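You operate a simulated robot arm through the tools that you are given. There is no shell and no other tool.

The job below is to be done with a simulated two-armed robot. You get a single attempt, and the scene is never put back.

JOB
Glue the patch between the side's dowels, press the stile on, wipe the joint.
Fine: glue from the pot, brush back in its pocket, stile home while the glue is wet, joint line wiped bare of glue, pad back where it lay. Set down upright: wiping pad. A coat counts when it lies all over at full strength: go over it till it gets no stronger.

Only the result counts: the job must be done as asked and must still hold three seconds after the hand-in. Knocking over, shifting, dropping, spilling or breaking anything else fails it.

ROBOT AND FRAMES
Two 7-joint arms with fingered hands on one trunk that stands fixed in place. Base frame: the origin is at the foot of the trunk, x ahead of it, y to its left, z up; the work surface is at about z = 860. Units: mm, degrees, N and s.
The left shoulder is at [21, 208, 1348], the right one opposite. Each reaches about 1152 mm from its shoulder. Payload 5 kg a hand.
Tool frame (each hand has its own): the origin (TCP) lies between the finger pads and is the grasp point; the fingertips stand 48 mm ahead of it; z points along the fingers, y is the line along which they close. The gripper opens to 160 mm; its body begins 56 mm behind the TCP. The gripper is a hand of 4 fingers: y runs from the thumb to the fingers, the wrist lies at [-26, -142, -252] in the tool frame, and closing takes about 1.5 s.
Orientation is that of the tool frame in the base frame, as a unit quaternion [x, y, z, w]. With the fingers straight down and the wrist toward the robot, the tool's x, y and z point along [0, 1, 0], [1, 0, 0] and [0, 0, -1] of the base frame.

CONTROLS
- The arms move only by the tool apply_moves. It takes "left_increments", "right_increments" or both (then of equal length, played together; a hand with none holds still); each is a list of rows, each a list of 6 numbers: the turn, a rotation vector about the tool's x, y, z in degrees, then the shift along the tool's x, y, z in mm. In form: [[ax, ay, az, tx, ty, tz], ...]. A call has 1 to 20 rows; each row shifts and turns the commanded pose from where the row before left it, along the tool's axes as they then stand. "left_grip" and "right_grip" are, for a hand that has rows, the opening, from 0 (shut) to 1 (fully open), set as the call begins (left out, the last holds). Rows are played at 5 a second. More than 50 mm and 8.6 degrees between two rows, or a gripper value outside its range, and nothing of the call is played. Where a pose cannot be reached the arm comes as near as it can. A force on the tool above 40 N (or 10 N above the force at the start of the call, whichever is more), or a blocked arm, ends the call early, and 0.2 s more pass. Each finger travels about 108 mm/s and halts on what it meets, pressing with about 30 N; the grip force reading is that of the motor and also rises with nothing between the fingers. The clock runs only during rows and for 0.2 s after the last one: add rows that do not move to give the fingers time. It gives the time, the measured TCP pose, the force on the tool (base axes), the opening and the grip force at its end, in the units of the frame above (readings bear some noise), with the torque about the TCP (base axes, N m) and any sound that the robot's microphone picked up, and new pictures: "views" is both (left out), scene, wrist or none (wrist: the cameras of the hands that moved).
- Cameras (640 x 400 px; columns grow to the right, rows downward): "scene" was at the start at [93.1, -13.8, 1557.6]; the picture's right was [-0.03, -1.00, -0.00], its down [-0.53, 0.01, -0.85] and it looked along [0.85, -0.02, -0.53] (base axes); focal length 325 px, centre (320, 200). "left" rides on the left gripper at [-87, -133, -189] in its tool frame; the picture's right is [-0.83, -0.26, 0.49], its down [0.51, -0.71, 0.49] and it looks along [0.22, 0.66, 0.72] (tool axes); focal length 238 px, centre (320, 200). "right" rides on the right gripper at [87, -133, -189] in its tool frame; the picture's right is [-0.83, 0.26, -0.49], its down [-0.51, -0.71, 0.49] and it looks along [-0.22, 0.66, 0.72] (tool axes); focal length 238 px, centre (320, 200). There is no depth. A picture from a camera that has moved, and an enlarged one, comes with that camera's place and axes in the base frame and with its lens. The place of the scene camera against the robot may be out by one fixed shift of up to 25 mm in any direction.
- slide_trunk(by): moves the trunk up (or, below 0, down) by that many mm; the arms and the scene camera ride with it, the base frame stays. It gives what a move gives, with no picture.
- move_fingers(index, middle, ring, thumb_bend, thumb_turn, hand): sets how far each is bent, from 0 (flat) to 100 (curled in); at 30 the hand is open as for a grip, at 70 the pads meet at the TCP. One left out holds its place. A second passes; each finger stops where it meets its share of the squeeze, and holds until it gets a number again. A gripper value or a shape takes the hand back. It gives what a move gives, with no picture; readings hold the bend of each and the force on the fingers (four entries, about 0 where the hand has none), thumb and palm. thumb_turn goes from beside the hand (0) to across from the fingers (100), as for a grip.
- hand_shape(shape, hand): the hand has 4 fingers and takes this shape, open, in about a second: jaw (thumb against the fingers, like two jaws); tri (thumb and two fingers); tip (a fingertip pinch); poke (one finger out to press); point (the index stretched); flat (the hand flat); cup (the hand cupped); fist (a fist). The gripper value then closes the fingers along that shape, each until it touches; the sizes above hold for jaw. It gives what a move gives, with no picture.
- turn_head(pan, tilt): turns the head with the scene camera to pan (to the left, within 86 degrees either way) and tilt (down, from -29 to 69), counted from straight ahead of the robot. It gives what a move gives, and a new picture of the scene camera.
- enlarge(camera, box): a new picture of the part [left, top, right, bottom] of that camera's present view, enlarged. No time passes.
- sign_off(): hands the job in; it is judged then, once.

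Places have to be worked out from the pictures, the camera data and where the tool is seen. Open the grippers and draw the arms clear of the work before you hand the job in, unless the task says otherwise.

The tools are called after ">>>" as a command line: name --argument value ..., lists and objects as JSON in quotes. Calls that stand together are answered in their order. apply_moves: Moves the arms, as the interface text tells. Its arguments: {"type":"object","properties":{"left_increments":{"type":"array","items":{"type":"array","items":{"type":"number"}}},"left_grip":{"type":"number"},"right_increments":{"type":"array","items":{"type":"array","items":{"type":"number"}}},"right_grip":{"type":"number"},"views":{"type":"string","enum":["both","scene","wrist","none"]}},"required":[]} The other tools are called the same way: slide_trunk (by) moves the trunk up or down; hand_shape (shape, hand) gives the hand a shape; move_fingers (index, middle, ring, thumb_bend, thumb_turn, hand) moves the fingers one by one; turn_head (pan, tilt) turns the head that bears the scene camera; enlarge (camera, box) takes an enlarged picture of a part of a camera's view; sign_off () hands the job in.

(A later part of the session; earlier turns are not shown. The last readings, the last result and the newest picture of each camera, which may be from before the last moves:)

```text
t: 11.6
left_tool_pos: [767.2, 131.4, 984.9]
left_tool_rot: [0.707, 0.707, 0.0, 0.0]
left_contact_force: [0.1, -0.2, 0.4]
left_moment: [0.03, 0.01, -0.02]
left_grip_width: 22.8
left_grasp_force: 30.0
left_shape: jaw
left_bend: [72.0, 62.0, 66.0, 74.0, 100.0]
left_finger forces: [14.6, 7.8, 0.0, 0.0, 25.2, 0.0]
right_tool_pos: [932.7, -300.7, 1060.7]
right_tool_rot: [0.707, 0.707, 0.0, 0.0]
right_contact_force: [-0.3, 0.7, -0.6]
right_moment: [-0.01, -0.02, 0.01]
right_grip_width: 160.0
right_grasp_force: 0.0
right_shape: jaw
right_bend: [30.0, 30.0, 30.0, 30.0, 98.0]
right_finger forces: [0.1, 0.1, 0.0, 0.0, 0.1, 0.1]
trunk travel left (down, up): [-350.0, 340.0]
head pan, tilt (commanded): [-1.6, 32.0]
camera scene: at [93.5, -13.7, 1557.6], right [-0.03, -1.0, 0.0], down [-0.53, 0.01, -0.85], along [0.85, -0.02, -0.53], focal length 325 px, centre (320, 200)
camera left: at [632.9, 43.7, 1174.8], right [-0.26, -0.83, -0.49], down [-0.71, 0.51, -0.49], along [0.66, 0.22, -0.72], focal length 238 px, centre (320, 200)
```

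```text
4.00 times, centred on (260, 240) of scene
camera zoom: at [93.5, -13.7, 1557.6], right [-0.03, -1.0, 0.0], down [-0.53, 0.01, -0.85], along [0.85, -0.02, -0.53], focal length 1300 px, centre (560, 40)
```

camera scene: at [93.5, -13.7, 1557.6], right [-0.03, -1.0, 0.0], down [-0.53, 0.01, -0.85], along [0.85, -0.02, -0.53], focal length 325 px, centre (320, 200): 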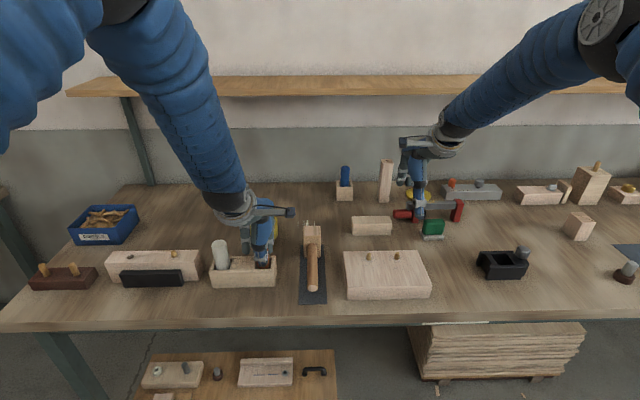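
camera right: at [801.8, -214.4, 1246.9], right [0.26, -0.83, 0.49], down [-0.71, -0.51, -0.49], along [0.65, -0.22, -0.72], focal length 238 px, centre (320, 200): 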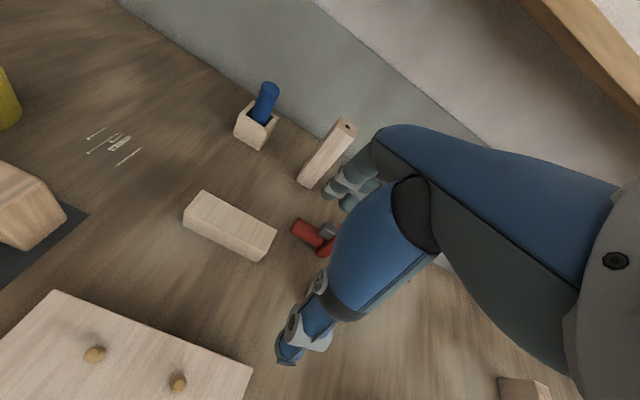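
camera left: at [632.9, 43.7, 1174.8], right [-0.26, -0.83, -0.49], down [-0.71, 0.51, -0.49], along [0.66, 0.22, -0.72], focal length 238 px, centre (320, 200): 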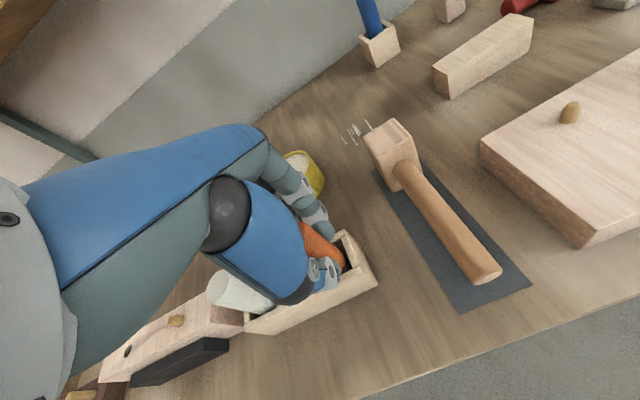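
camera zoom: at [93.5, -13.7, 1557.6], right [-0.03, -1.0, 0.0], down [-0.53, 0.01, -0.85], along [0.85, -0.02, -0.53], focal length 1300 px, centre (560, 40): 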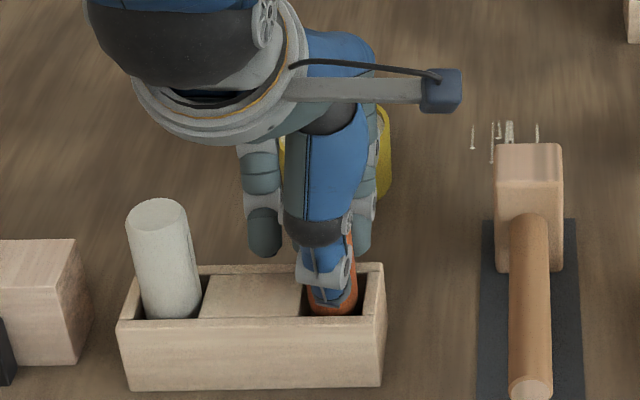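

The grip holds (thumb 25 N against index and middle). I lift straight up to see the brush head.

>>> apply_moves --left_increments '[[0, 0, 0, 0, 0, -20], [0, 0, 0, 0, 0, -30], [0, 0, 0, 0, 0, -40], [0, 0, 0, 0, 0, -40], [0, 0, 0, 0, 0, 0]]' --views "both"

>>> enlarge --camera "scene" --box '[210, 170, 310, 290]'

>>> enlarge --camera "left" --box '[240, 140, 440, 380]'

```text
t: 12.8
left_tool_pos: [768.5, 131.7, 1116.6]
left_tool_rot: [0.707, 0.707, 0.0, 0.0]
left_contact_force: [0.0, -0.4, -0.6]
left_moment: [0.0, 0.01, 0.01]
left_grip_width: 23.0
left_grasp_force: 30.5
left_shape: jaw
left_bend: [72.0, 62.0, 66.0, 74.0, 100.0]
left_finger forces: [14.7, 8.2, 0.0, 0.2, 25.3, 0.0]
right_tool_pos: [933.2, -300.7, 1059.7]
right_tool_rot: [0.707, 0.707, 0.0, -0.001]
right_contact_force: [1.1, -0.5, -0.7]
right_moment: [0.02, 0.02, 0.02]
right_grip_width: 159.8
right_grasp_force: 0.0
right_shape: jaw
right_bend: [30.0, 30.0, 30.0, 30.0, 98.0]
right_finger forces: [0.1, 0.0, 0.1, 0.0, 0.0, 0.0]
trunk travel left (down, up): [-350.0, 340.0]
head pan, tilt (commanded): [-1.6, 32.0]
camera scene: at [94.5, -13.7, 1557.4], right [-0.03, -1.0, 0.0], down [-0.53, 0.01, -0.85], along [0.85, -0.02, -0.53], focal length 325 px, centre (320, 200)
camera left: at [635.4, 44.1, 1305.9], right [-0.26, -0.83, -0.49], down [-0.71, 0.51, -0.49], along [0.66, 0.22, -0.72], focal length 238 px, centre (320, 200)
```

scene: 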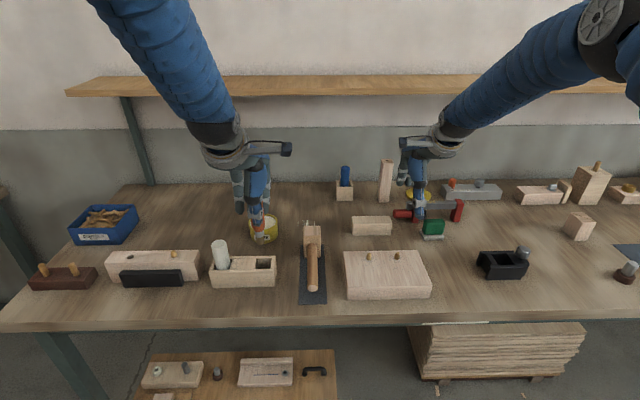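
left: 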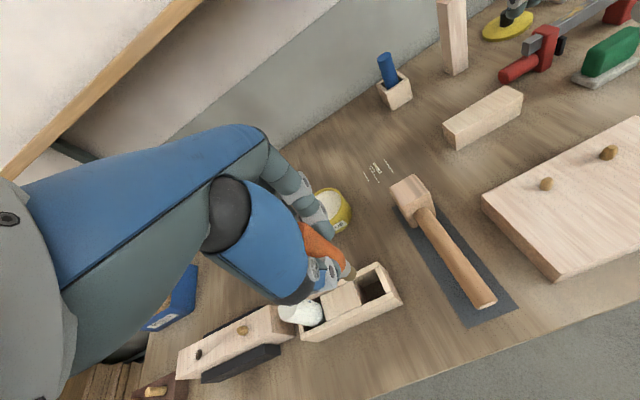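

```text
3.33 times, centred on (260, 230) of scene
camera zoom: at [94.5, -13.7, 1557.4], right [-0.03, -1.0, 0.0], down [-0.53, 0.01, -0.85], along [0.85, -0.02, -0.53], focal length 1083 px, centre (520, 100)
```

zoom: 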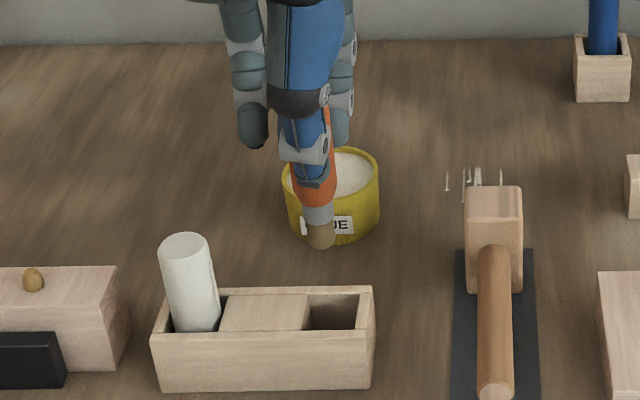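

```text
1.67 times, centred on (340, 260) of left
camera zoom: at [635.4, 44.1, 1305.9], right [-0.26, -0.83, -0.49], down [-0.71, 0.51, -0.49], along [0.66, 0.22, -0.72], focal length 397 px, centre (287, 100)
```

zoom: 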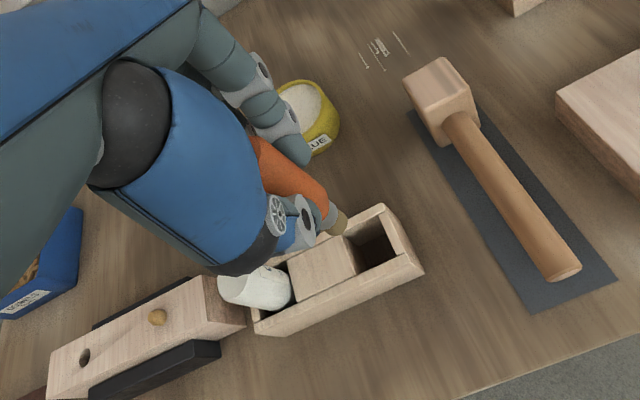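

It is indeed the brush: orange handle, metal ferrule, tan round bristles. I enlarge to measure where its tip is relative to the hand.

>>> enlarge --camera "left" --box '[300, 210, 380, 290]'

>>> enlarge --camera "scene" --box '[240, 190, 280, 250]'

```text
5.00 times, centred on (340, 250) of left
camera zoom: at [635.4, 44.1, 1305.9], right [-0.26, -0.83, -0.49], down [-0.71, 0.51, -0.49], along [0.66, 0.22, -0.72], focal length 1192 px, centre (220, -50)
```

zoom: 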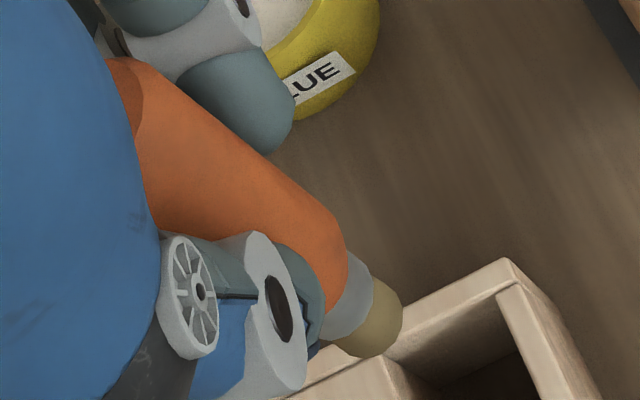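

```text
6.67 times, centred on (260, 220) of scene
camera zoom: at [94.5, -13.7, 1557.4], right [-0.03, -1.0, 0.0], down [-0.53, 0.01, -0.85], along [0.85, -0.02, -0.53], focal length 2166 px, centre (720, 67)
```

zoom: 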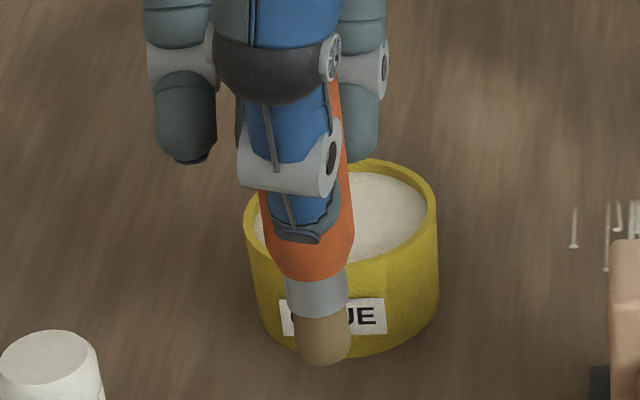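

The brush's tip sits about 116 mm below the left TCP. While the left hand holds the brush still, I bring the right hand, partly closed, over the stile block (centre about (984, −203), 44 × 130, top z≈904) so the stile is ready before any glue is laid.

>>> apply_moves --right_increments '[[0, 0, 0, 32.4, 17.1, 0], [0, 0, 0, 32.4, 17.1, 0], [0, 0, 0, 32.4, 17.1, 0], [0, 0, 0, 0, 0, 25], [0, 0, 0, 0, 0, 25], [0, 0, 0, 0, 0, 0]]' --right_grip 0.65 --views "both"

>>> enlarge --camera "right" --box '[180, 120, 420, 380]'

>>> enlarge --camera "scene" --box '[330, 160, 450, 260]'

```text
t: 14.2
left_tool_pos: [767.1, 132.6, 1117.8]
left_tool_rot: [0.707, 0.707, 0.001, 0.0]
left_contact_force: [-0.8, -0.2, -0.3]
left_moment: [0.01, 0.0, 0.02]
left_grip_width: 22.8
left_grasp_force: 29.7
left_shape: jaw
left_bend: [72.0, 62.0, 66.0, 74.0, 100.0]
left_finger forces: [14.8, 8.0, 0.0, 0.0, 25.3, 0.0]
right_tool_pos: [982.3, -204.1, 1011.2]
right_tool_rot: [0.707, 0.707, 0.0, 0.001]
right_contact_force: [-0.9, -0.3, 0.0]
right_moment: [-0.02, -0.08, 0.0]
right_grip_width: 104.3
right_grasp_force: 0.1
right_shape: jaw
right_bend: [28.0, 39.0, 36.0, 62.0, 100.0]
right_finger forces: [0.0, 0.0, 0.1, 0.0, 0.0, 0.1]
trunk travel left (down, up): [-350.0, 340.0]
head pan, tilt (commanded): [-1.6, 32.0]
camera scene: at [92.9, -13.6, 1557.6], right [-0.03, -1.0, 0.0], down [-0.53, 0.01, -0.85], along [0.85, -0.02, -0.53], focal length 325 px, centre (320, 200)
camera right: at [849.0, -118.0, 1199.2], right [0.26, -0.83, 0.49], down [-0.71, -0.51, -0.49], along [0.66, -0.22, -0.72], focal length 238 px, centre (320, 200)
```

scene: 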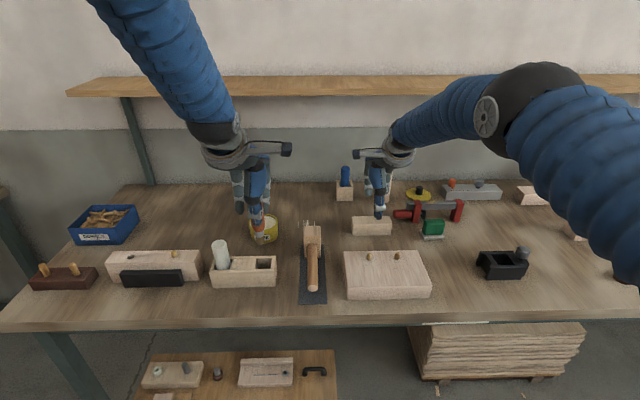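
right: 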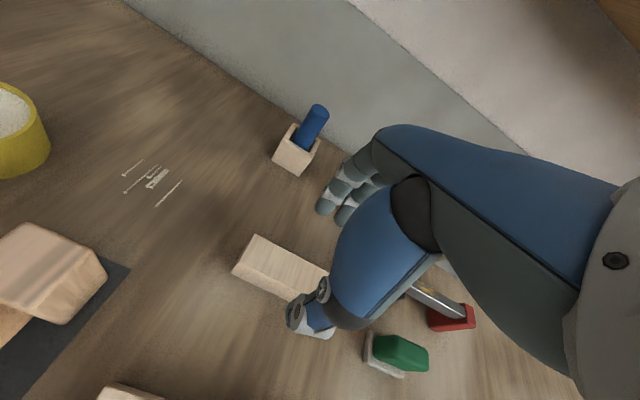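

```text
1.54 times, centred on (300, 250) of right
camera zoom: at [849.0, -118.0, 1199.2], right [0.26, -0.83, 0.49], down [-0.71, -0.51, -0.49], along [0.66, -0.22, -0.72], focal length 367 px, centre (351, 123)
```

zoom: 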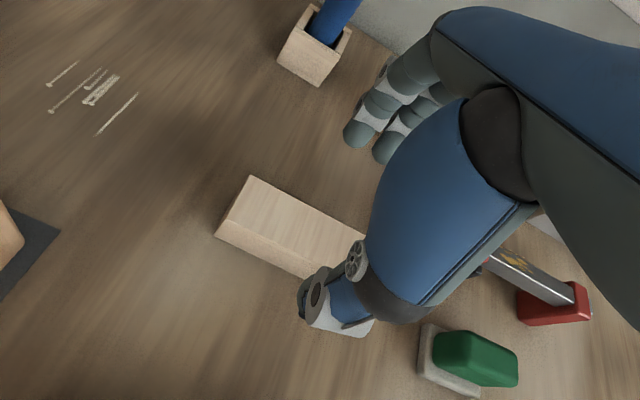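

```text
4.00 times, centred on (390, 210) of scene
camera zoom: at [92.9, -13.6, 1557.6], right [-0.03, -1.0, 0.0], down [-0.53, 0.01, -0.85], along [0.85, -0.02, -0.53], focal length 1300 px, centre (40, 160)
```

zoom: 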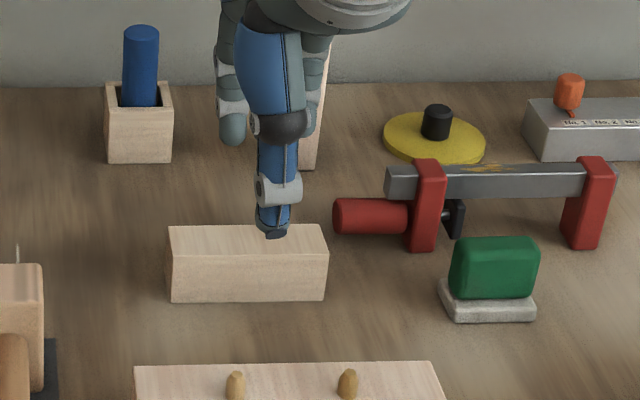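

The hand is centred over the block with thumb and fingers clear of it. I lower to TCP z≈915 so the fingertips stay above the table.

>>> apply_moves --right_increments '[[0, 0, 0, 0, 0, 35], [0, 0, 0, 0, 0, 35], [0, 0, 0, 0, 0, 25], [0, 0, 0, 0, 0, 0]]' --views "both"

>>> enlarge --camera "right" --box '[220, 120, 440, 360]'

>>> enlarge --camera "scene" --box '[340, 180, 420, 260]'

```text
t: 15.2
left_tool_pos: [767.4, 131.6, 1118.1]
left_tool_rot: [0.707, 0.707, 0.001, 0.001]
left_contact_force: [0.8, -0.2, 0.1]
left_moment: [-0.02, -0.03, 0.0]
left_grip_width: 22.9
left_grasp_force: 29.7
left_shape: jaw
left_bend: [72.0, 62.0, 66.0, 74.0, 100.0]
left_finger forces: [14.8, 8.1, 0.0, 0.0, 25.4, 0.1]
right_tool_pos: [982.6, -205.7, 917.9]
right_tool_rot: [0.707, 0.707, 0.0, 0.0]
right_contact_force: [-0.9, -0.7, -0.3]
right_moment: [-0.05, -0.02, 0.01]
right_grip_width: 104.1
right_grasp_force: 0.0
right_shape: jaw
right_bend: [28.0, 39.0, 36.0, 62.0, 100.0]
right_finger forces: [0.0, 0.0, 0.0, 0.1, 0.0, 0.1]
trunk travel left (down, up): [-350.0, 340.0]
head pan, tilt (commanded): [-1.6, 32.0]
camera scene: at [92.8, -13.4, 1557.7], right [-0.03, -1.0, 0.0], down [-0.53, 0.01, -0.85], along [0.85, -0.02, -0.53], focal length 325 px, centre (320, 200)
camera right: at [850.0, -120.1, 1105.0], right [0.26, -0.83, 0.49], down [-0.71, -0.51, -0.49], along [0.66, -0.22, -0.72], focal length 238 px, centre (320, 200)
```

scene: 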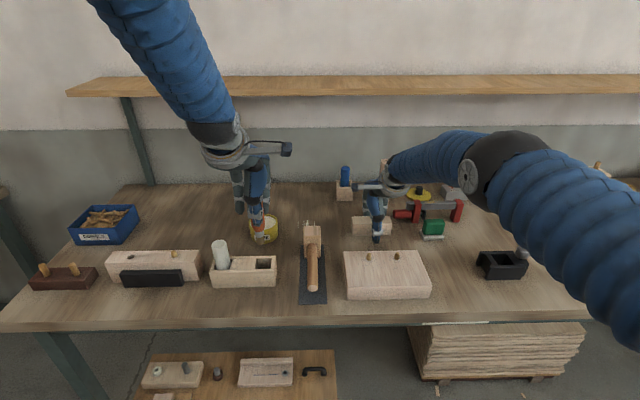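
right: 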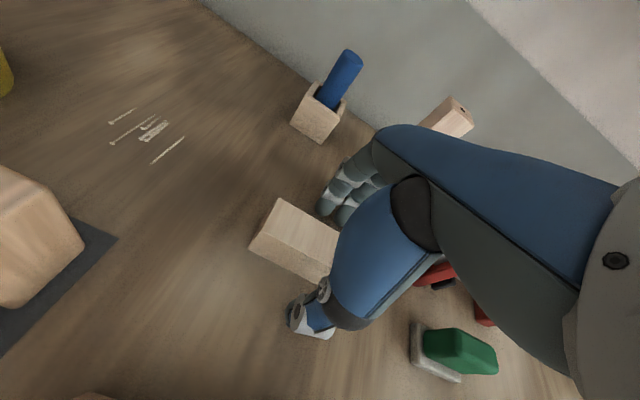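

```text
1.67 times, centred on (330, 240) of right
camera zoom: at [850.0, -120.1, 1105.0], right [0.26, -0.83, 0.49], down [-0.71, -0.51, -0.49], along [0.66, -0.22, -0.72], focal length 397 px, centre (303, 133)
```

zoom: 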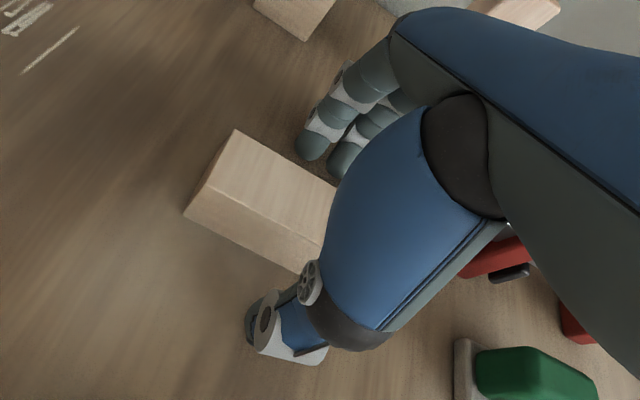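

```text
5.00 times, centred on (380, 220) of scene
camera zoom: at [92.8, -13.4, 1557.7], right [-0.03, -1.0, 0.0], down [-0.53, 0.01, -0.85], along [0.85, -0.02, -0.53], focal length 1624 px, centre (20, 100)
```

zoom: 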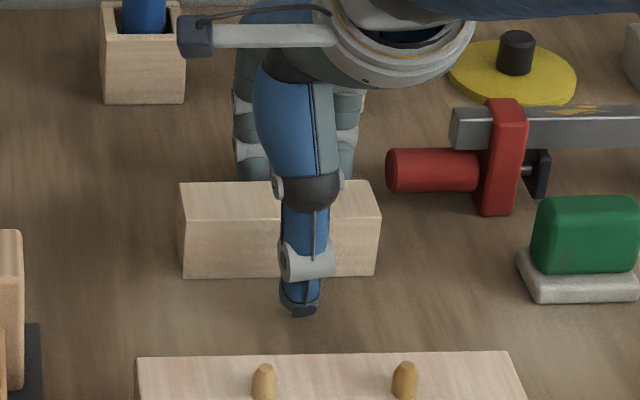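

Everything is clear of the table with no contact. I raise by 3 mm for margin and close the right hand on the stile.

>>> apply_moves --right_increments '[[0, 0, 0, 0, 0, -3], [0, 0, 0, 0, 0, 0]]' --views "none"

>>> apply_moves --right_increments '[[0, 0, 0, 0, 0, 0], [0, 0, 0, 0, 0, 0], [0, 0, 0, 0, 0, 0], [0, 0, 0, 0, 0, 0], [0, 0, 0, 0, 0, 0], [0, 0, 0, 0, 0, 0]]' --right_grip 0 --views "both"

>>> enlarge --camera "right" --box '[220, 120, 440, 360]'

>>> enlarge --camera "scene" --box '[340, 180, 420, 260]'

```text
t: 15.8
left_tool_pos: [768.3, 132.3, 1117.4]
left_tool_rot: [0.707, 0.707, 0.0, 0.0]
left_contact_force: [0.5, 0.0, -0.1]
left_moment: [0.01, -0.01, 0.0]
left_grip_width: 23.0
left_grasp_force: 30.5
left_shape: jaw
left_bend: [72.0, 62.0, 66.0, 74.0, 100.0]
left_finger forces: [14.9, 8.0, 0.1, 0.0, 25.3, 0.1]
right_tool_pos: [982.8, -204.8, 919.2]
right_tool_rot: [0.707, 0.707, 0.0, 0.0]
right_contact_force: [0.1, -0.3, -0.6]
right_moment: [0.03, -0.01, 0.02]
right_grip_width: 104.3
right_grasp_force: 0.0
right_shape: jaw
right_bend: [28.0, 39.0, 36.0, 62.0, 100.0]
right_finger forces: [0.0, 0.1, 0.0, 0.0, 0.0, 0.1]
trunk travel left (down, up): [-350.0, 340.0]
head pan, tilt (commanded): [-1.6, 32.0]
```

```text
t: 17.2
left_tool_pos: [769.4, 130.3, 1117.2]
left_tool_rot: [0.707, 0.707, 0.0, 0.001]
left_contact_force: [0.7, 0.0, 0.4]
left_moment: [-0.02, -0.02, -0.01]
left_grip_width: 22.7
left_grasp_force: 30.0
left_shape: jaw
left_bend: [72.0, 62.0, 66.0, 74.0, 100.0]
left_finger forces: [14.8, 8.0, 0.0, 0.0, 25.3, 0.1]
right_tool_pos: [982.5, -205.1, 918.8]
right_tool_rot: [0.707, 0.707, 0.0, 0.0]
right_contact_force: [-0.1, -0.2, 0.3]
right_moment: [0.05, -0.03, -0.02]
right_grip_width: 39.2
right_grasp_force: 30.0
right_shape: jaw
right_bend: [73.0, 58.0, 58.0, 74.0, 100.0]
right_finger forces: [15.7, 7.3, 3.3, 0.1, 26.6, 0.1]
trunk travel left (down, up): [-350.0, 340.0]
head pan, tilt (commanded): [-1.6, 32.0]
camera scene: at [93.6, -13.7, 1557.5], right [-0.03, -1.0, 0.0], down [-0.53, 0.01, -0.85], along [0.85, -0.02, -0.53], focal length 325 px, centre (320, 200)
camera right: at [850.6, -119.9, 1107.4], right [0.26, -0.83, 0.49], down [-0.71, -0.51, -0.49], along [0.66, -0.22, -0.72], focal length 238 px, centre (320, 200)
```

scene: 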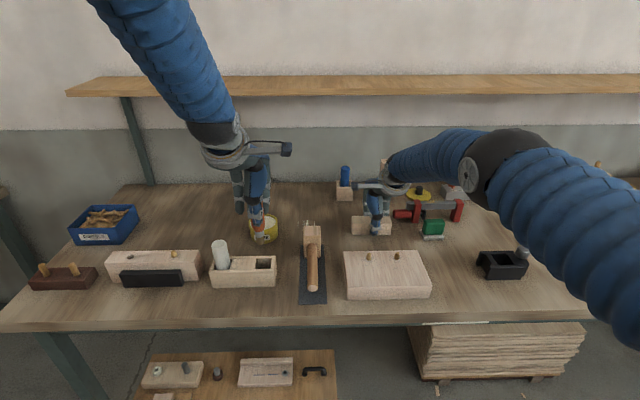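
right: 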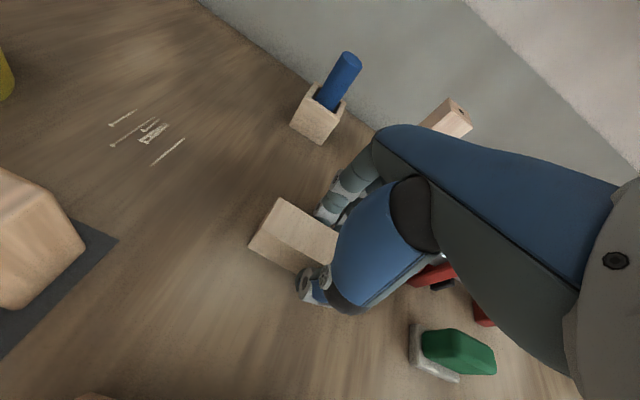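

```text
1.67 times, centred on (330, 240) of right
camera zoom: at [850.6, -119.9, 1107.4], right [0.26, -0.83, 0.49], down [-0.71, -0.51, -0.49], along [0.66, -0.22, -0.72], focal length 397 px, centre (303, 133)
```

zoom: 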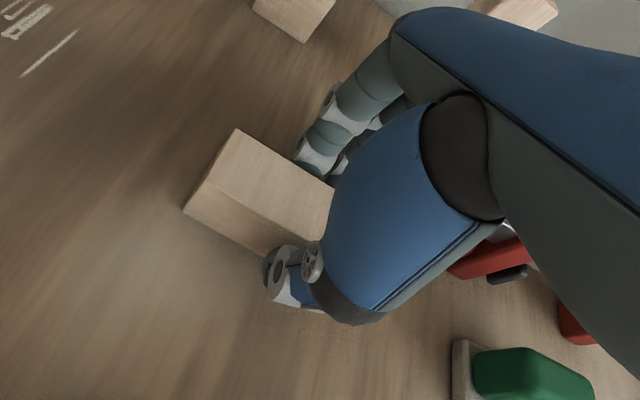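

```text
5.00 times, centred on (380, 220) of scene
camera zoom: at [93.6, -13.7, 1557.5], right [-0.03, -1.0, 0.0], down [-0.53, 0.01, -0.85], along [0.85, -0.02, -0.53], focal length 1624 px, centre (20, 100)
```

zoom: 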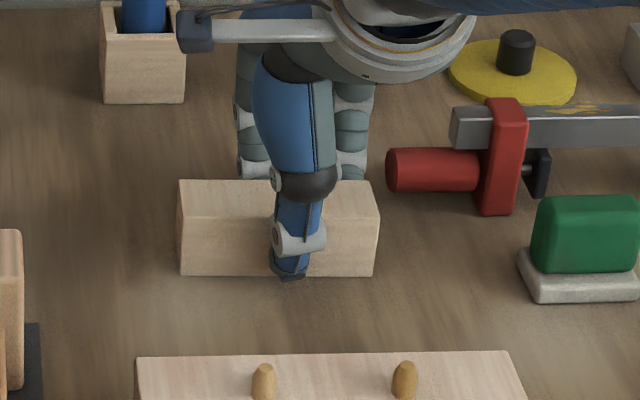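

The stile is gripped (thumb 27 N against the fingers) and hardly moved. I lift it straight up about 200 mm.

>>> apply_moves --right_increments '[[0, 0, 0, 0, 0, -15], [0, 0, 0, 0, 0, -30], [0, 0, 0, 0, 0, -40], [0, 0, 0, 0, 0, -40], [0, 0, 0, 0, -10, -40], [0, 0, 0, 0, -10, -40], [0, 0, 0, 0, 0, 0]]' --views "both"

>>> enlarge --camera "scene" --box '[330, 130, 430, 230]'

```text
t: 18.8
left_tool_pos: [769.6, 131.9, 1115.6]
left_tool_rot: [0.707, 0.707, 0.0, 0.001]
left_contact_force: [0.5, 0.5, -0.8]
left_moment: [0.04, 0.04, 0.01]
left_grip_width: 22.9
left_grasp_force: 30.0
left_shape: jaw
left_bend: [72.0, 62.0, 66.0, 74.0, 100.0]
left_finger forces: [14.8, 8.1, 0.0, 0.0, 25.4, 0.0]
right_tool_pos: [962.1, -203.8, 1123.7]
right_tool_rot: [0.707, 0.707, 0.0, -0.001]
right_contact_force: [0.5, -0.3, -2.7]
right_moment: [0.04, 0.08, 0.02]
right_grip_width: 39.3
right_grasp_force: 29.7
right_shape: jaw
right_bend: [73.0, 58.0, 58.0, 74.0, 100.0]
right_finger forces: [15.9, 7.4, 3.4, 0.1, 26.7, 0.0]
trunk travel left (down, up): [-350.0, 340.0]
head pan, tilt (commanded): [-1.6, 32.0]
camera scene: at [95.1, -14.0, 1557.3], right [-0.03, -1.0, 0.0], down [-0.53, 0.01, -0.85], along [0.85, -0.02, -0.53], focal length 325 px, centre (320, 200)
camera right: at [830.6, -118.6, 1313.5], right [0.26, -0.83, 0.49], down [-0.71, -0.51, -0.49], along [0.65, -0.22, -0.72], focal length 238 px, centre (320, 200)
```

scene: 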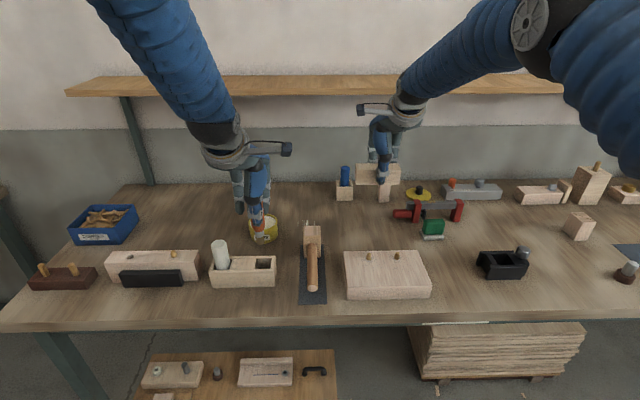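
right: 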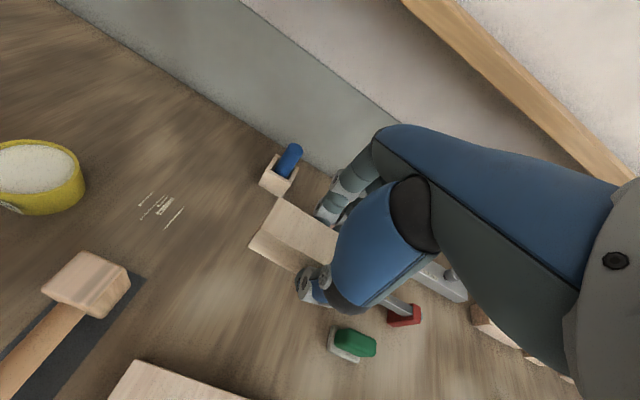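

```text
4.00 times, centred on (380, 180) of scene
camera zoom: at [95.1, -14.0, 1557.3], right [-0.03, -1.0, 0.0], down [-0.53, 0.01, -0.85], along [0.85, -0.02, -0.53], focal length 1300 px, centre (80, 280)
```

zoom: 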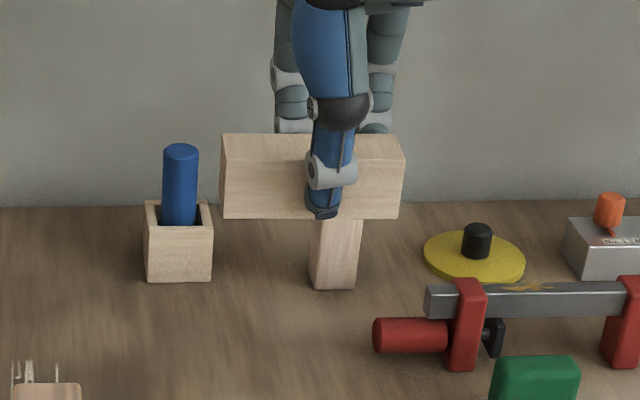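

The stile is held level. To check its underside for the dowel holes, I draw it back and up, then tilt the hand so the bottom faces the scene camera.

>>> apply_moves --right_increments '[[0, 0, 0, 0, -38, -30], [0, 0, 0, 0, -38, -30], [0, 0, 0, 0, -38, -30], [0, 0, 0, 0, -38, -30], [0, 0, 0, 0, -38, -30], [8.4, 0, 0, 0, 0, 0], [8.4, 0, 0, 0, 0, 0], [8.4, 0, 0, 0, 0, 0], [8.4, 0, 0, 0, 0, 0], [8.4, 0, 0, 0, 0, 0], [8.4, 0, 0, 0, 0, 0], [0, 0, 0, 0, 0, 0]]' --views "both"

>>> enlarge --camera "scene" --box '[340, 80, 500, 240]'

```text
t: 21.4
left_tool_pos: [765.9, 131.5, 1118.8]
left_tool_rot: [0.707, 0.707, 0.001, 0.001]
left_contact_force: [-1.9, -0.4, -0.9]
left_moment: [0.01, -0.07, 0.03]
left_grip_width: 22.9
left_grasp_force: 29.8
left_shape: jaw
left_bend: [72.0, 62.0, 66.0, 74.0, 100.0]
left_finger forces: [15.0, 8.4, 0.1, 0.1, 25.3, 0.1]
right_tool_pos: [751.2, -201.0, 1277.3]
right_tool_rot: [0.64, 0.64, -0.302, -0.301]
right_contact_force: [-0.6, -0.2, -0.8]
right_moment: [-0.04, -0.22, 0.0]
right_grip_width: 39.2
right_grasp_force: 30.2
right_shape: jaw
right_bend: [73.0, 59.0, 59.0, 74.0, 100.0]
right_finger forces: [16.8, 7.5, 3.5, 0.0, 26.8, 0.1]
right hand out of reach, approached as far as the arm can: row 11
trunk travel left (down, up): [-350.0, 340.0]
head pan, tilt (commanded): [-1.6, 32.0]
camera scene: at [91.1, -13.4, 1557.8], right [-0.03, -1.0, 0.0], down [-0.53, 0.01, -0.85], along [0.85, -0.02, -0.53], focal length 325 px, centre (320, 200)
camera right: at [811.7, -116.1, 1500.0], right [0.54, -0.83, 0.11], down [-0.83, -0.51, 0.23], along [-0.14, -0.22, -0.97], focal length 238 px, centre (320, 200)
```

scene: 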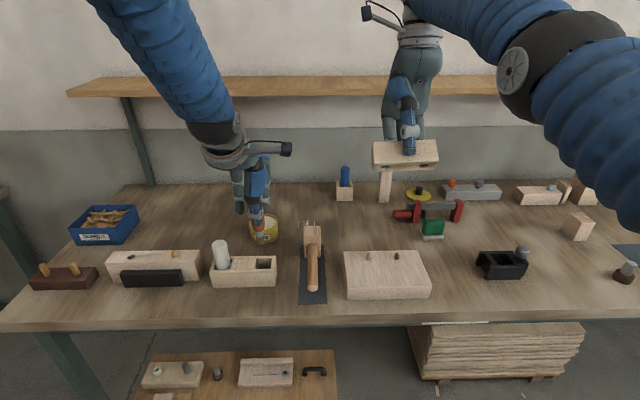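
right: 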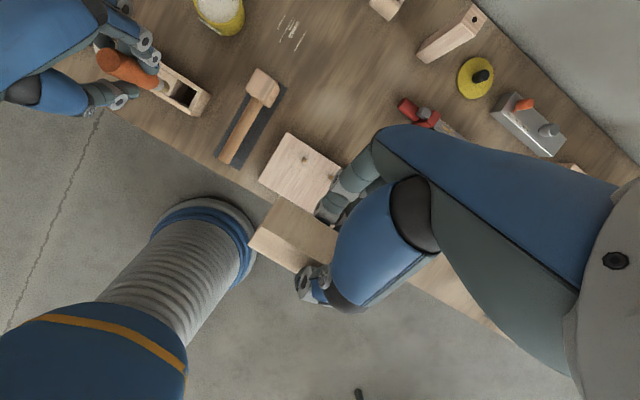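

```text
2.50 times, centred on (420, 160) of scene
camera zoom: at [91.1, -13.4, 1557.8], right [-0.03, -1.0, 0.0], down [-0.53, 0.01, -0.85], along [0.85, -0.02, -0.53], focal length 812 px, centre (70, 300)
```

zoom: 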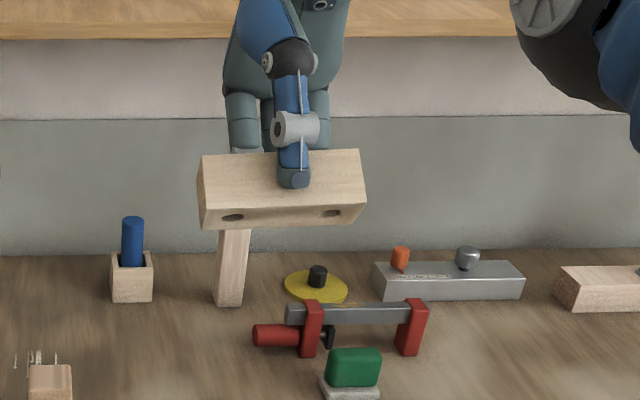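

The underside has two dowel holes, so this is the stile. I enlarge to see whether the holes are centred in the block.

>>> enlarge --camera "scene" --box '[360, 125, 450, 185]'

```text
6.67 times, centred on (405, 155) of scene
camera zoom: at [91.1, -13.4, 1557.8], right [-0.03, -1.0, 0.0], down [-0.53, 0.01, -0.85], along [0.85, -0.02, -0.53], focal length 2166 px, centre (-247, 500)
```

zoom: 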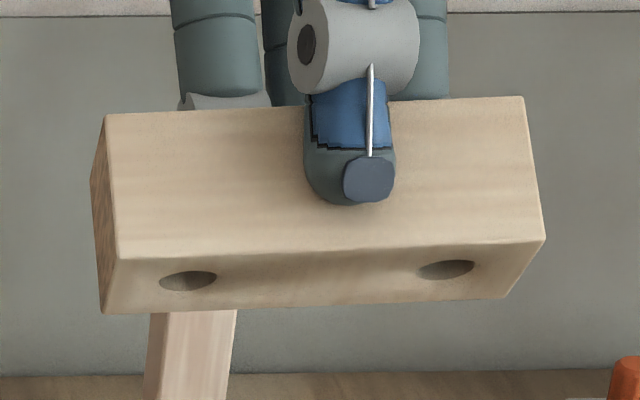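

The holes are 80 mm apart and centred, matching the dowels. I turn the hand upright again with the stile.

>>> apply_moves --right_increments '[[-8.38, 0, 0, 0, 0, 0], [-8.38, 0, 0, 0, 0, 0], [-8.38, 0, 0, 0, 0, 0], [-8.38, 0, 0, 0, 0, 0], [-8.38, 0, 0, 0, 0, 0], [-8.38, 0, 0, 0, 0, 0], [0, 0, 0, 0, 0, 0]]' --views "both"

```text
t: 23.0
left_tool_pos: [769.6, 130.4, 1116.6]
left_tool_rot: [0.708, 0.707, 0.0, 0.0]
left_contact_force: [0.4, -0.6, -1.1]
left_moment: [0.01, 0.03, 0.03]
left_grip_width: 23.0
left_grasp_force: 29.4
left_shape: jaw
left_bend: [72.0, 62.0, 66.0, 74.0, 100.0]
left_finger forces: [15.0, 8.3, 0.0, 0.0, 25.2, 0.1]
right_tool_pos: [753.0, -203.5, 1275.3]
right_tool_rot: [0.707, 0.707, -0.001, -0.001]
right_contact_force: [0.7, 0.7, -1.8]
right_moment: [0.02, 0.02, 0.0]
right_grip_width: 38.7
right_grasp_force: 30.1
right_shape: jaw
right_bend: [73.0, 59.0, 59.0, 74.0, 100.0]
right_finger forces: [15.9, 6.9, 3.5, 0.0, 26.2, 0.0]
trunk travel left (down, up): [-350.0, 340.0]
head pan, tilt (commanded): [-1.6, 32.0]
camera scene: at [94.4, -13.8, 1557.4], right [-0.03, -1.0, 0.0], down [-0.53, 0.01, -0.85], along [0.85, -0.02, -0.53], focal length 325 px, centre (320, 200)
camera right: at [621.1, -117.1, 1464.0], right [0.26, -0.83, 0.49], down [-0.71, -0.51, -0.49], along [0.65, -0.22, -0.72], focal length 238 px, centre (320, 200)
```

scene: 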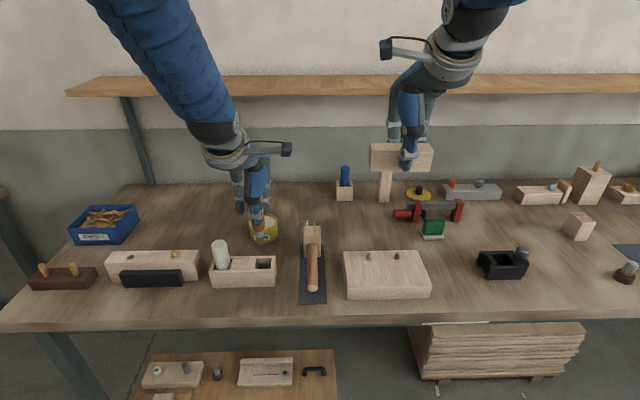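
right: 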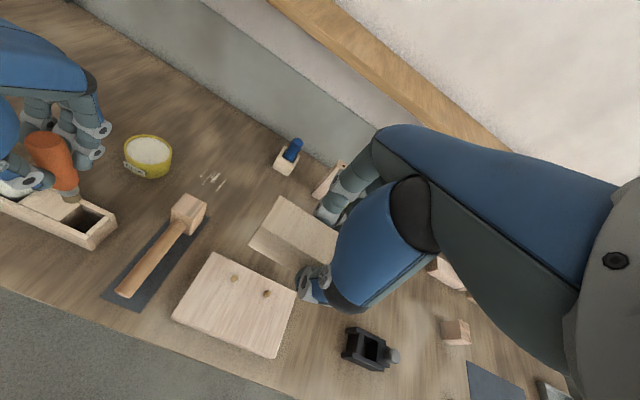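

From here the wrist camera sees the side and both dowels beside the held stile. I enlarge for measurement.

>>> enlarge --camera "right" --box '[160, 245, 310, 365]'

>>> enlarge --camera "right" --box '[240, 185, 350, 295]'

>>> enlarge --camera "scene" --box '[350, 120, 450, 190]'

>>> enlarge --camera "scene" --box '[335, 240, 440, 305]'

```text
3.33 times, centred on (235, 305) of right
camera zoom: at [621.1, -117.1, 1464.0], right [0.26, -0.83, 0.49], down [-0.71, -0.51, -0.49], along [0.65, -0.22, -0.72], focal length 794 px, centre (603, -150)
```

zoom: 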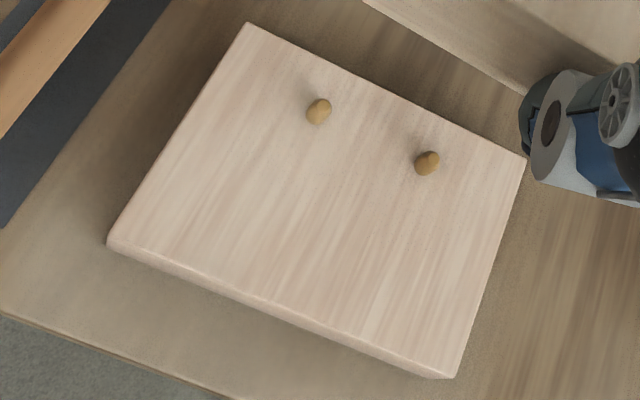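

```text
3.64 times, centred on (295, 240) of right
camera zoom: at [621.1, -117.1, 1464.0], right [0.26, -0.83, 0.49], down [-0.71, -0.51, -0.49], along [0.65, -0.22, -0.72], focal length 867 px, centre (411, 54)
```

zoom: 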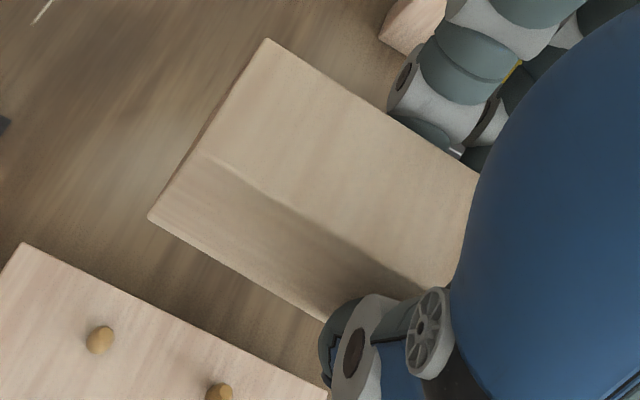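

```text
5.71 times, centred on (400, 155) of scene
camera zoom: at [94.4, -13.8, 1557.4], right [-0.03, -1.0, 0.0], down [-0.53, 0.01, -0.85], along [0.85, -0.02, -0.53], focal length 1856 px, centre (-137, 457)
```

zoom: 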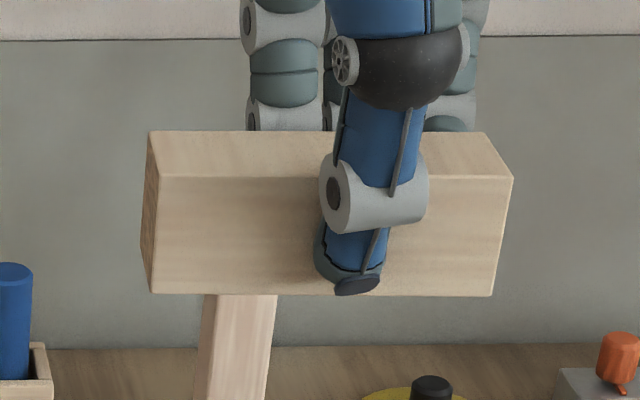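

```text
6.10 times, centred on (388, 272) of scene
camera zoom: at [94.4, -13.8, 1557.4], right [-0.03, -1.0, 0.0], down [-0.53, 0.01, -0.85], along [0.85, -0.02, -0.53], focal length 1980 px, centre (-91, -242)
```

zoom: 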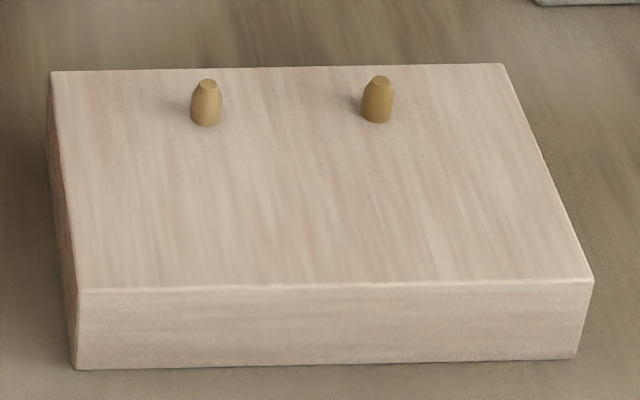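

From two views the dowels come out at (792, −163.5) and (792, −243). The stile sits in the hand about +4 mm in x and y from the TCP and yawed roughly −2°. I move to hover above the dowels with a 2.2° yaw correction and then measure.

>>> apply_moves --right_increments '[[0, 0, -2.2, -0.63, 5.67, 42.5], [0, 0, 0, -0.63, 5.67, 42.5], [0, 0, 0, -0.63, 5.67, 42.5], [0, 0, 0, -0.63, 5.67, 42.5], [0, 0, 0, -0.63, 5.67, 42.5], [0, 0, 0, -0.63, 5.67, 30], [0, 0, 0, 0, 0, 0], [0, 0, 0, 0, 0, 0]]' --views "both"

>>> enlarge --camera "scene" --box '[335, 200, 445, 310]'

>>> enlarge --camera "right" --box '[160, 180, 360, 380]'

```text
t: 24.8
left_tool_pos: [770.1, 131.6, 1114.9]
left_tool_rot: [0.707, 0.707, 0.0, 0.0]
left_contact_force: [-0.5, 0.4, -0.9]
left_moment: [0.03, 0.06, 0.02]
left_grip_width: 22.7
left_grasp_force: 30.4
left_shape: jaw
left_bend: [72.0, 62.0, 66.0, 74.0, 100.0]
left_finger forces: [15.1, 8.4, 0.0, 0.0, 25.2, 0.1]
right_tool_pos: [785.7, -205.3, 1032.7]
right_tool_rot: [0.694, 0.72, -0.001, -0.001]
right_contact_force: [0.3, 0.4, -2.2]
right_moment: [0.01, 0.02, 0.01]
right_grip_width: 38.8
right_grasp_force: 30.5
right_shape: jaw
right_bend: [73.0, 59.0, 59.0, 74.0, 100.0]
right_finger forces: [15.8, 6.9, 3.4, 0.0, 26.2, 0.1]
trunk travel left (down, up): [-350.0, 340.0]
head pan, tilt (commanded): [-1.6, 32.0]
camera scene: at [94.0, -13.7, 1557.5], right [-0.03, -1.0, 0.0], down [-0.53, 0.01, -0.85], along [0.85, -0.02, -0.53], focal length 325 px, centre (320, 200)
camera right: at [650.5, -124.4, 1221.8], right [0.29, -0.82, 0.49], down [-0.69, -0.53, -0.49], along [0.66, -0.19, -0.72], focal length 238 px, centre (320, 200)
```

scene: 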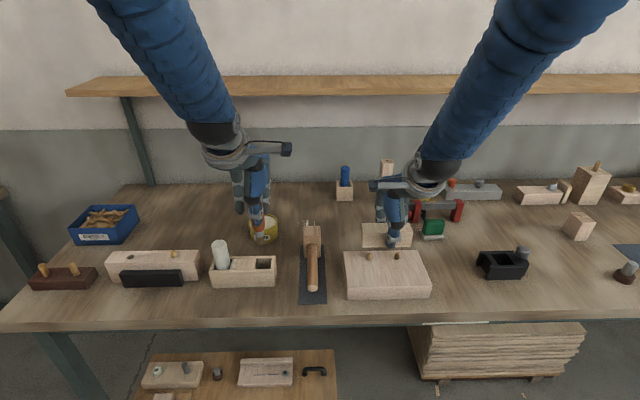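
right: 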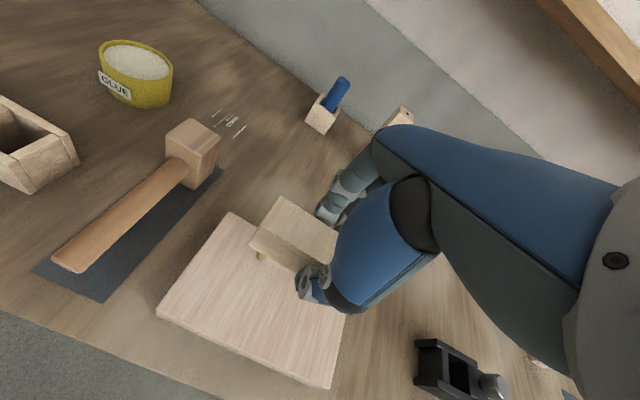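

```text
3.64 times, centred on (390, 255) of scene
camera zoom: at [94.0, -13.7, 1557.5], right [-0.03, -1.0, 0.0], down [-0.53, 0.01, -0.85], along [0.85, -0.02, -0.53], focal length 1181 px, centre (66, 0)
```

zoom: 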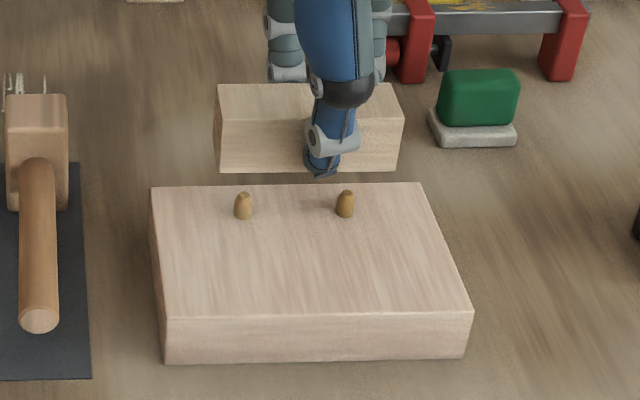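

```text
2.00 times, centred on (260, 280) of right
camera zoom: at [650.5, -124.4, 1221.8], right [0.29, -0.82, 0.49], down [-0.69, -0.53, -0.49], along [0.66, -0.19, -0.72], focal length 477 px, centre (440, 40)
```

zoom: 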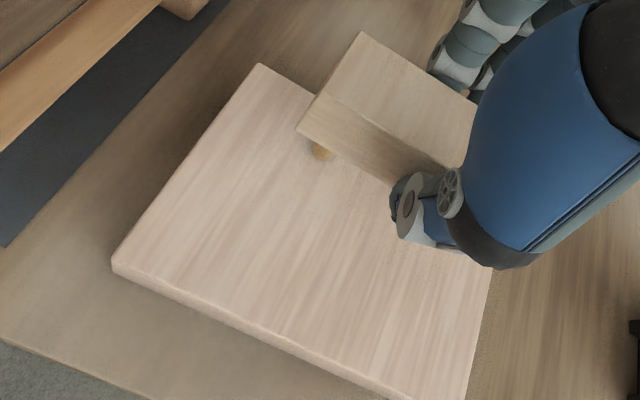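

The stile hovers over the dowels. I enlarge more to compare its ends with the dowels.

>>> enlarge --camera "scene" --box '[355, 218, 435, 268]'

>>> enlarge --camera "right" --box '[230, 190, 340, 300]'

```text
8.00 times, centred on (395, 243) of scene
camera zoom: at [94.0, -13.7, 1557.5], right [-0.03, -1.0, 0.0], down [-0.53, 0.01, -0.85], along [0.85, -0.02, -0.53], focal length 2599 px, centre (-280, -144)
```

zoom: 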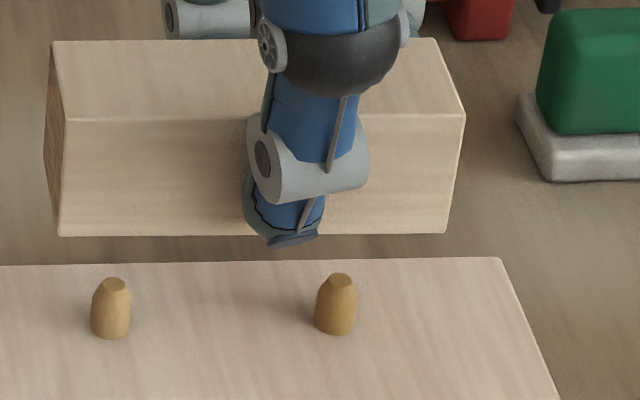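

```text
3.64 times, centred on (285, 245) of right
camera zoom: at [650.5, -124.4, 1221.8], right [0.29, -0.82, 0.49], down [-0.69, -0.53, -0.49], along [0.66, -0.19, -0.72], focal length 867 px, centre (447, 36)
```

zoom: 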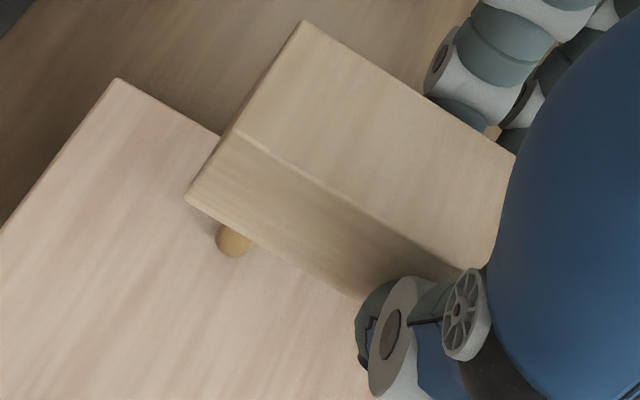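

The yaw is nearly corrected (about 0.4° left). I use the left wrist camera, which looks at the stile from its left end, as another check.

>>> enlarge --camera "left" --box '[480, 100, 640, 260]'

```text
2.50 times, centred on (560, 180) of left
camera zoom: at [635.0, 44.1, 1306.1], right [-0.26, -0.83, -0.49], down [-0.71, 0.51, -0.49], along [0.66, 0.22, -0.72], focal length 596 px, centre (-280, 250)
```

zoom: 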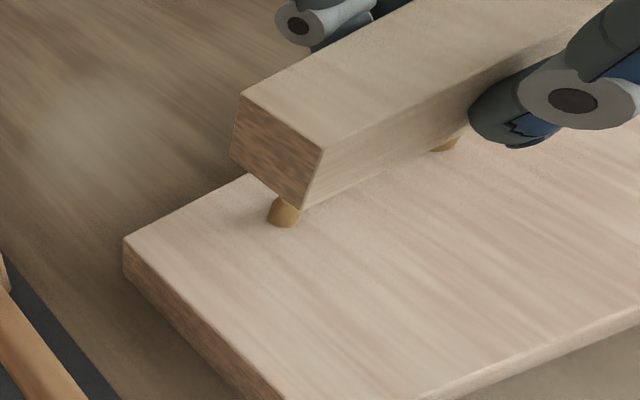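

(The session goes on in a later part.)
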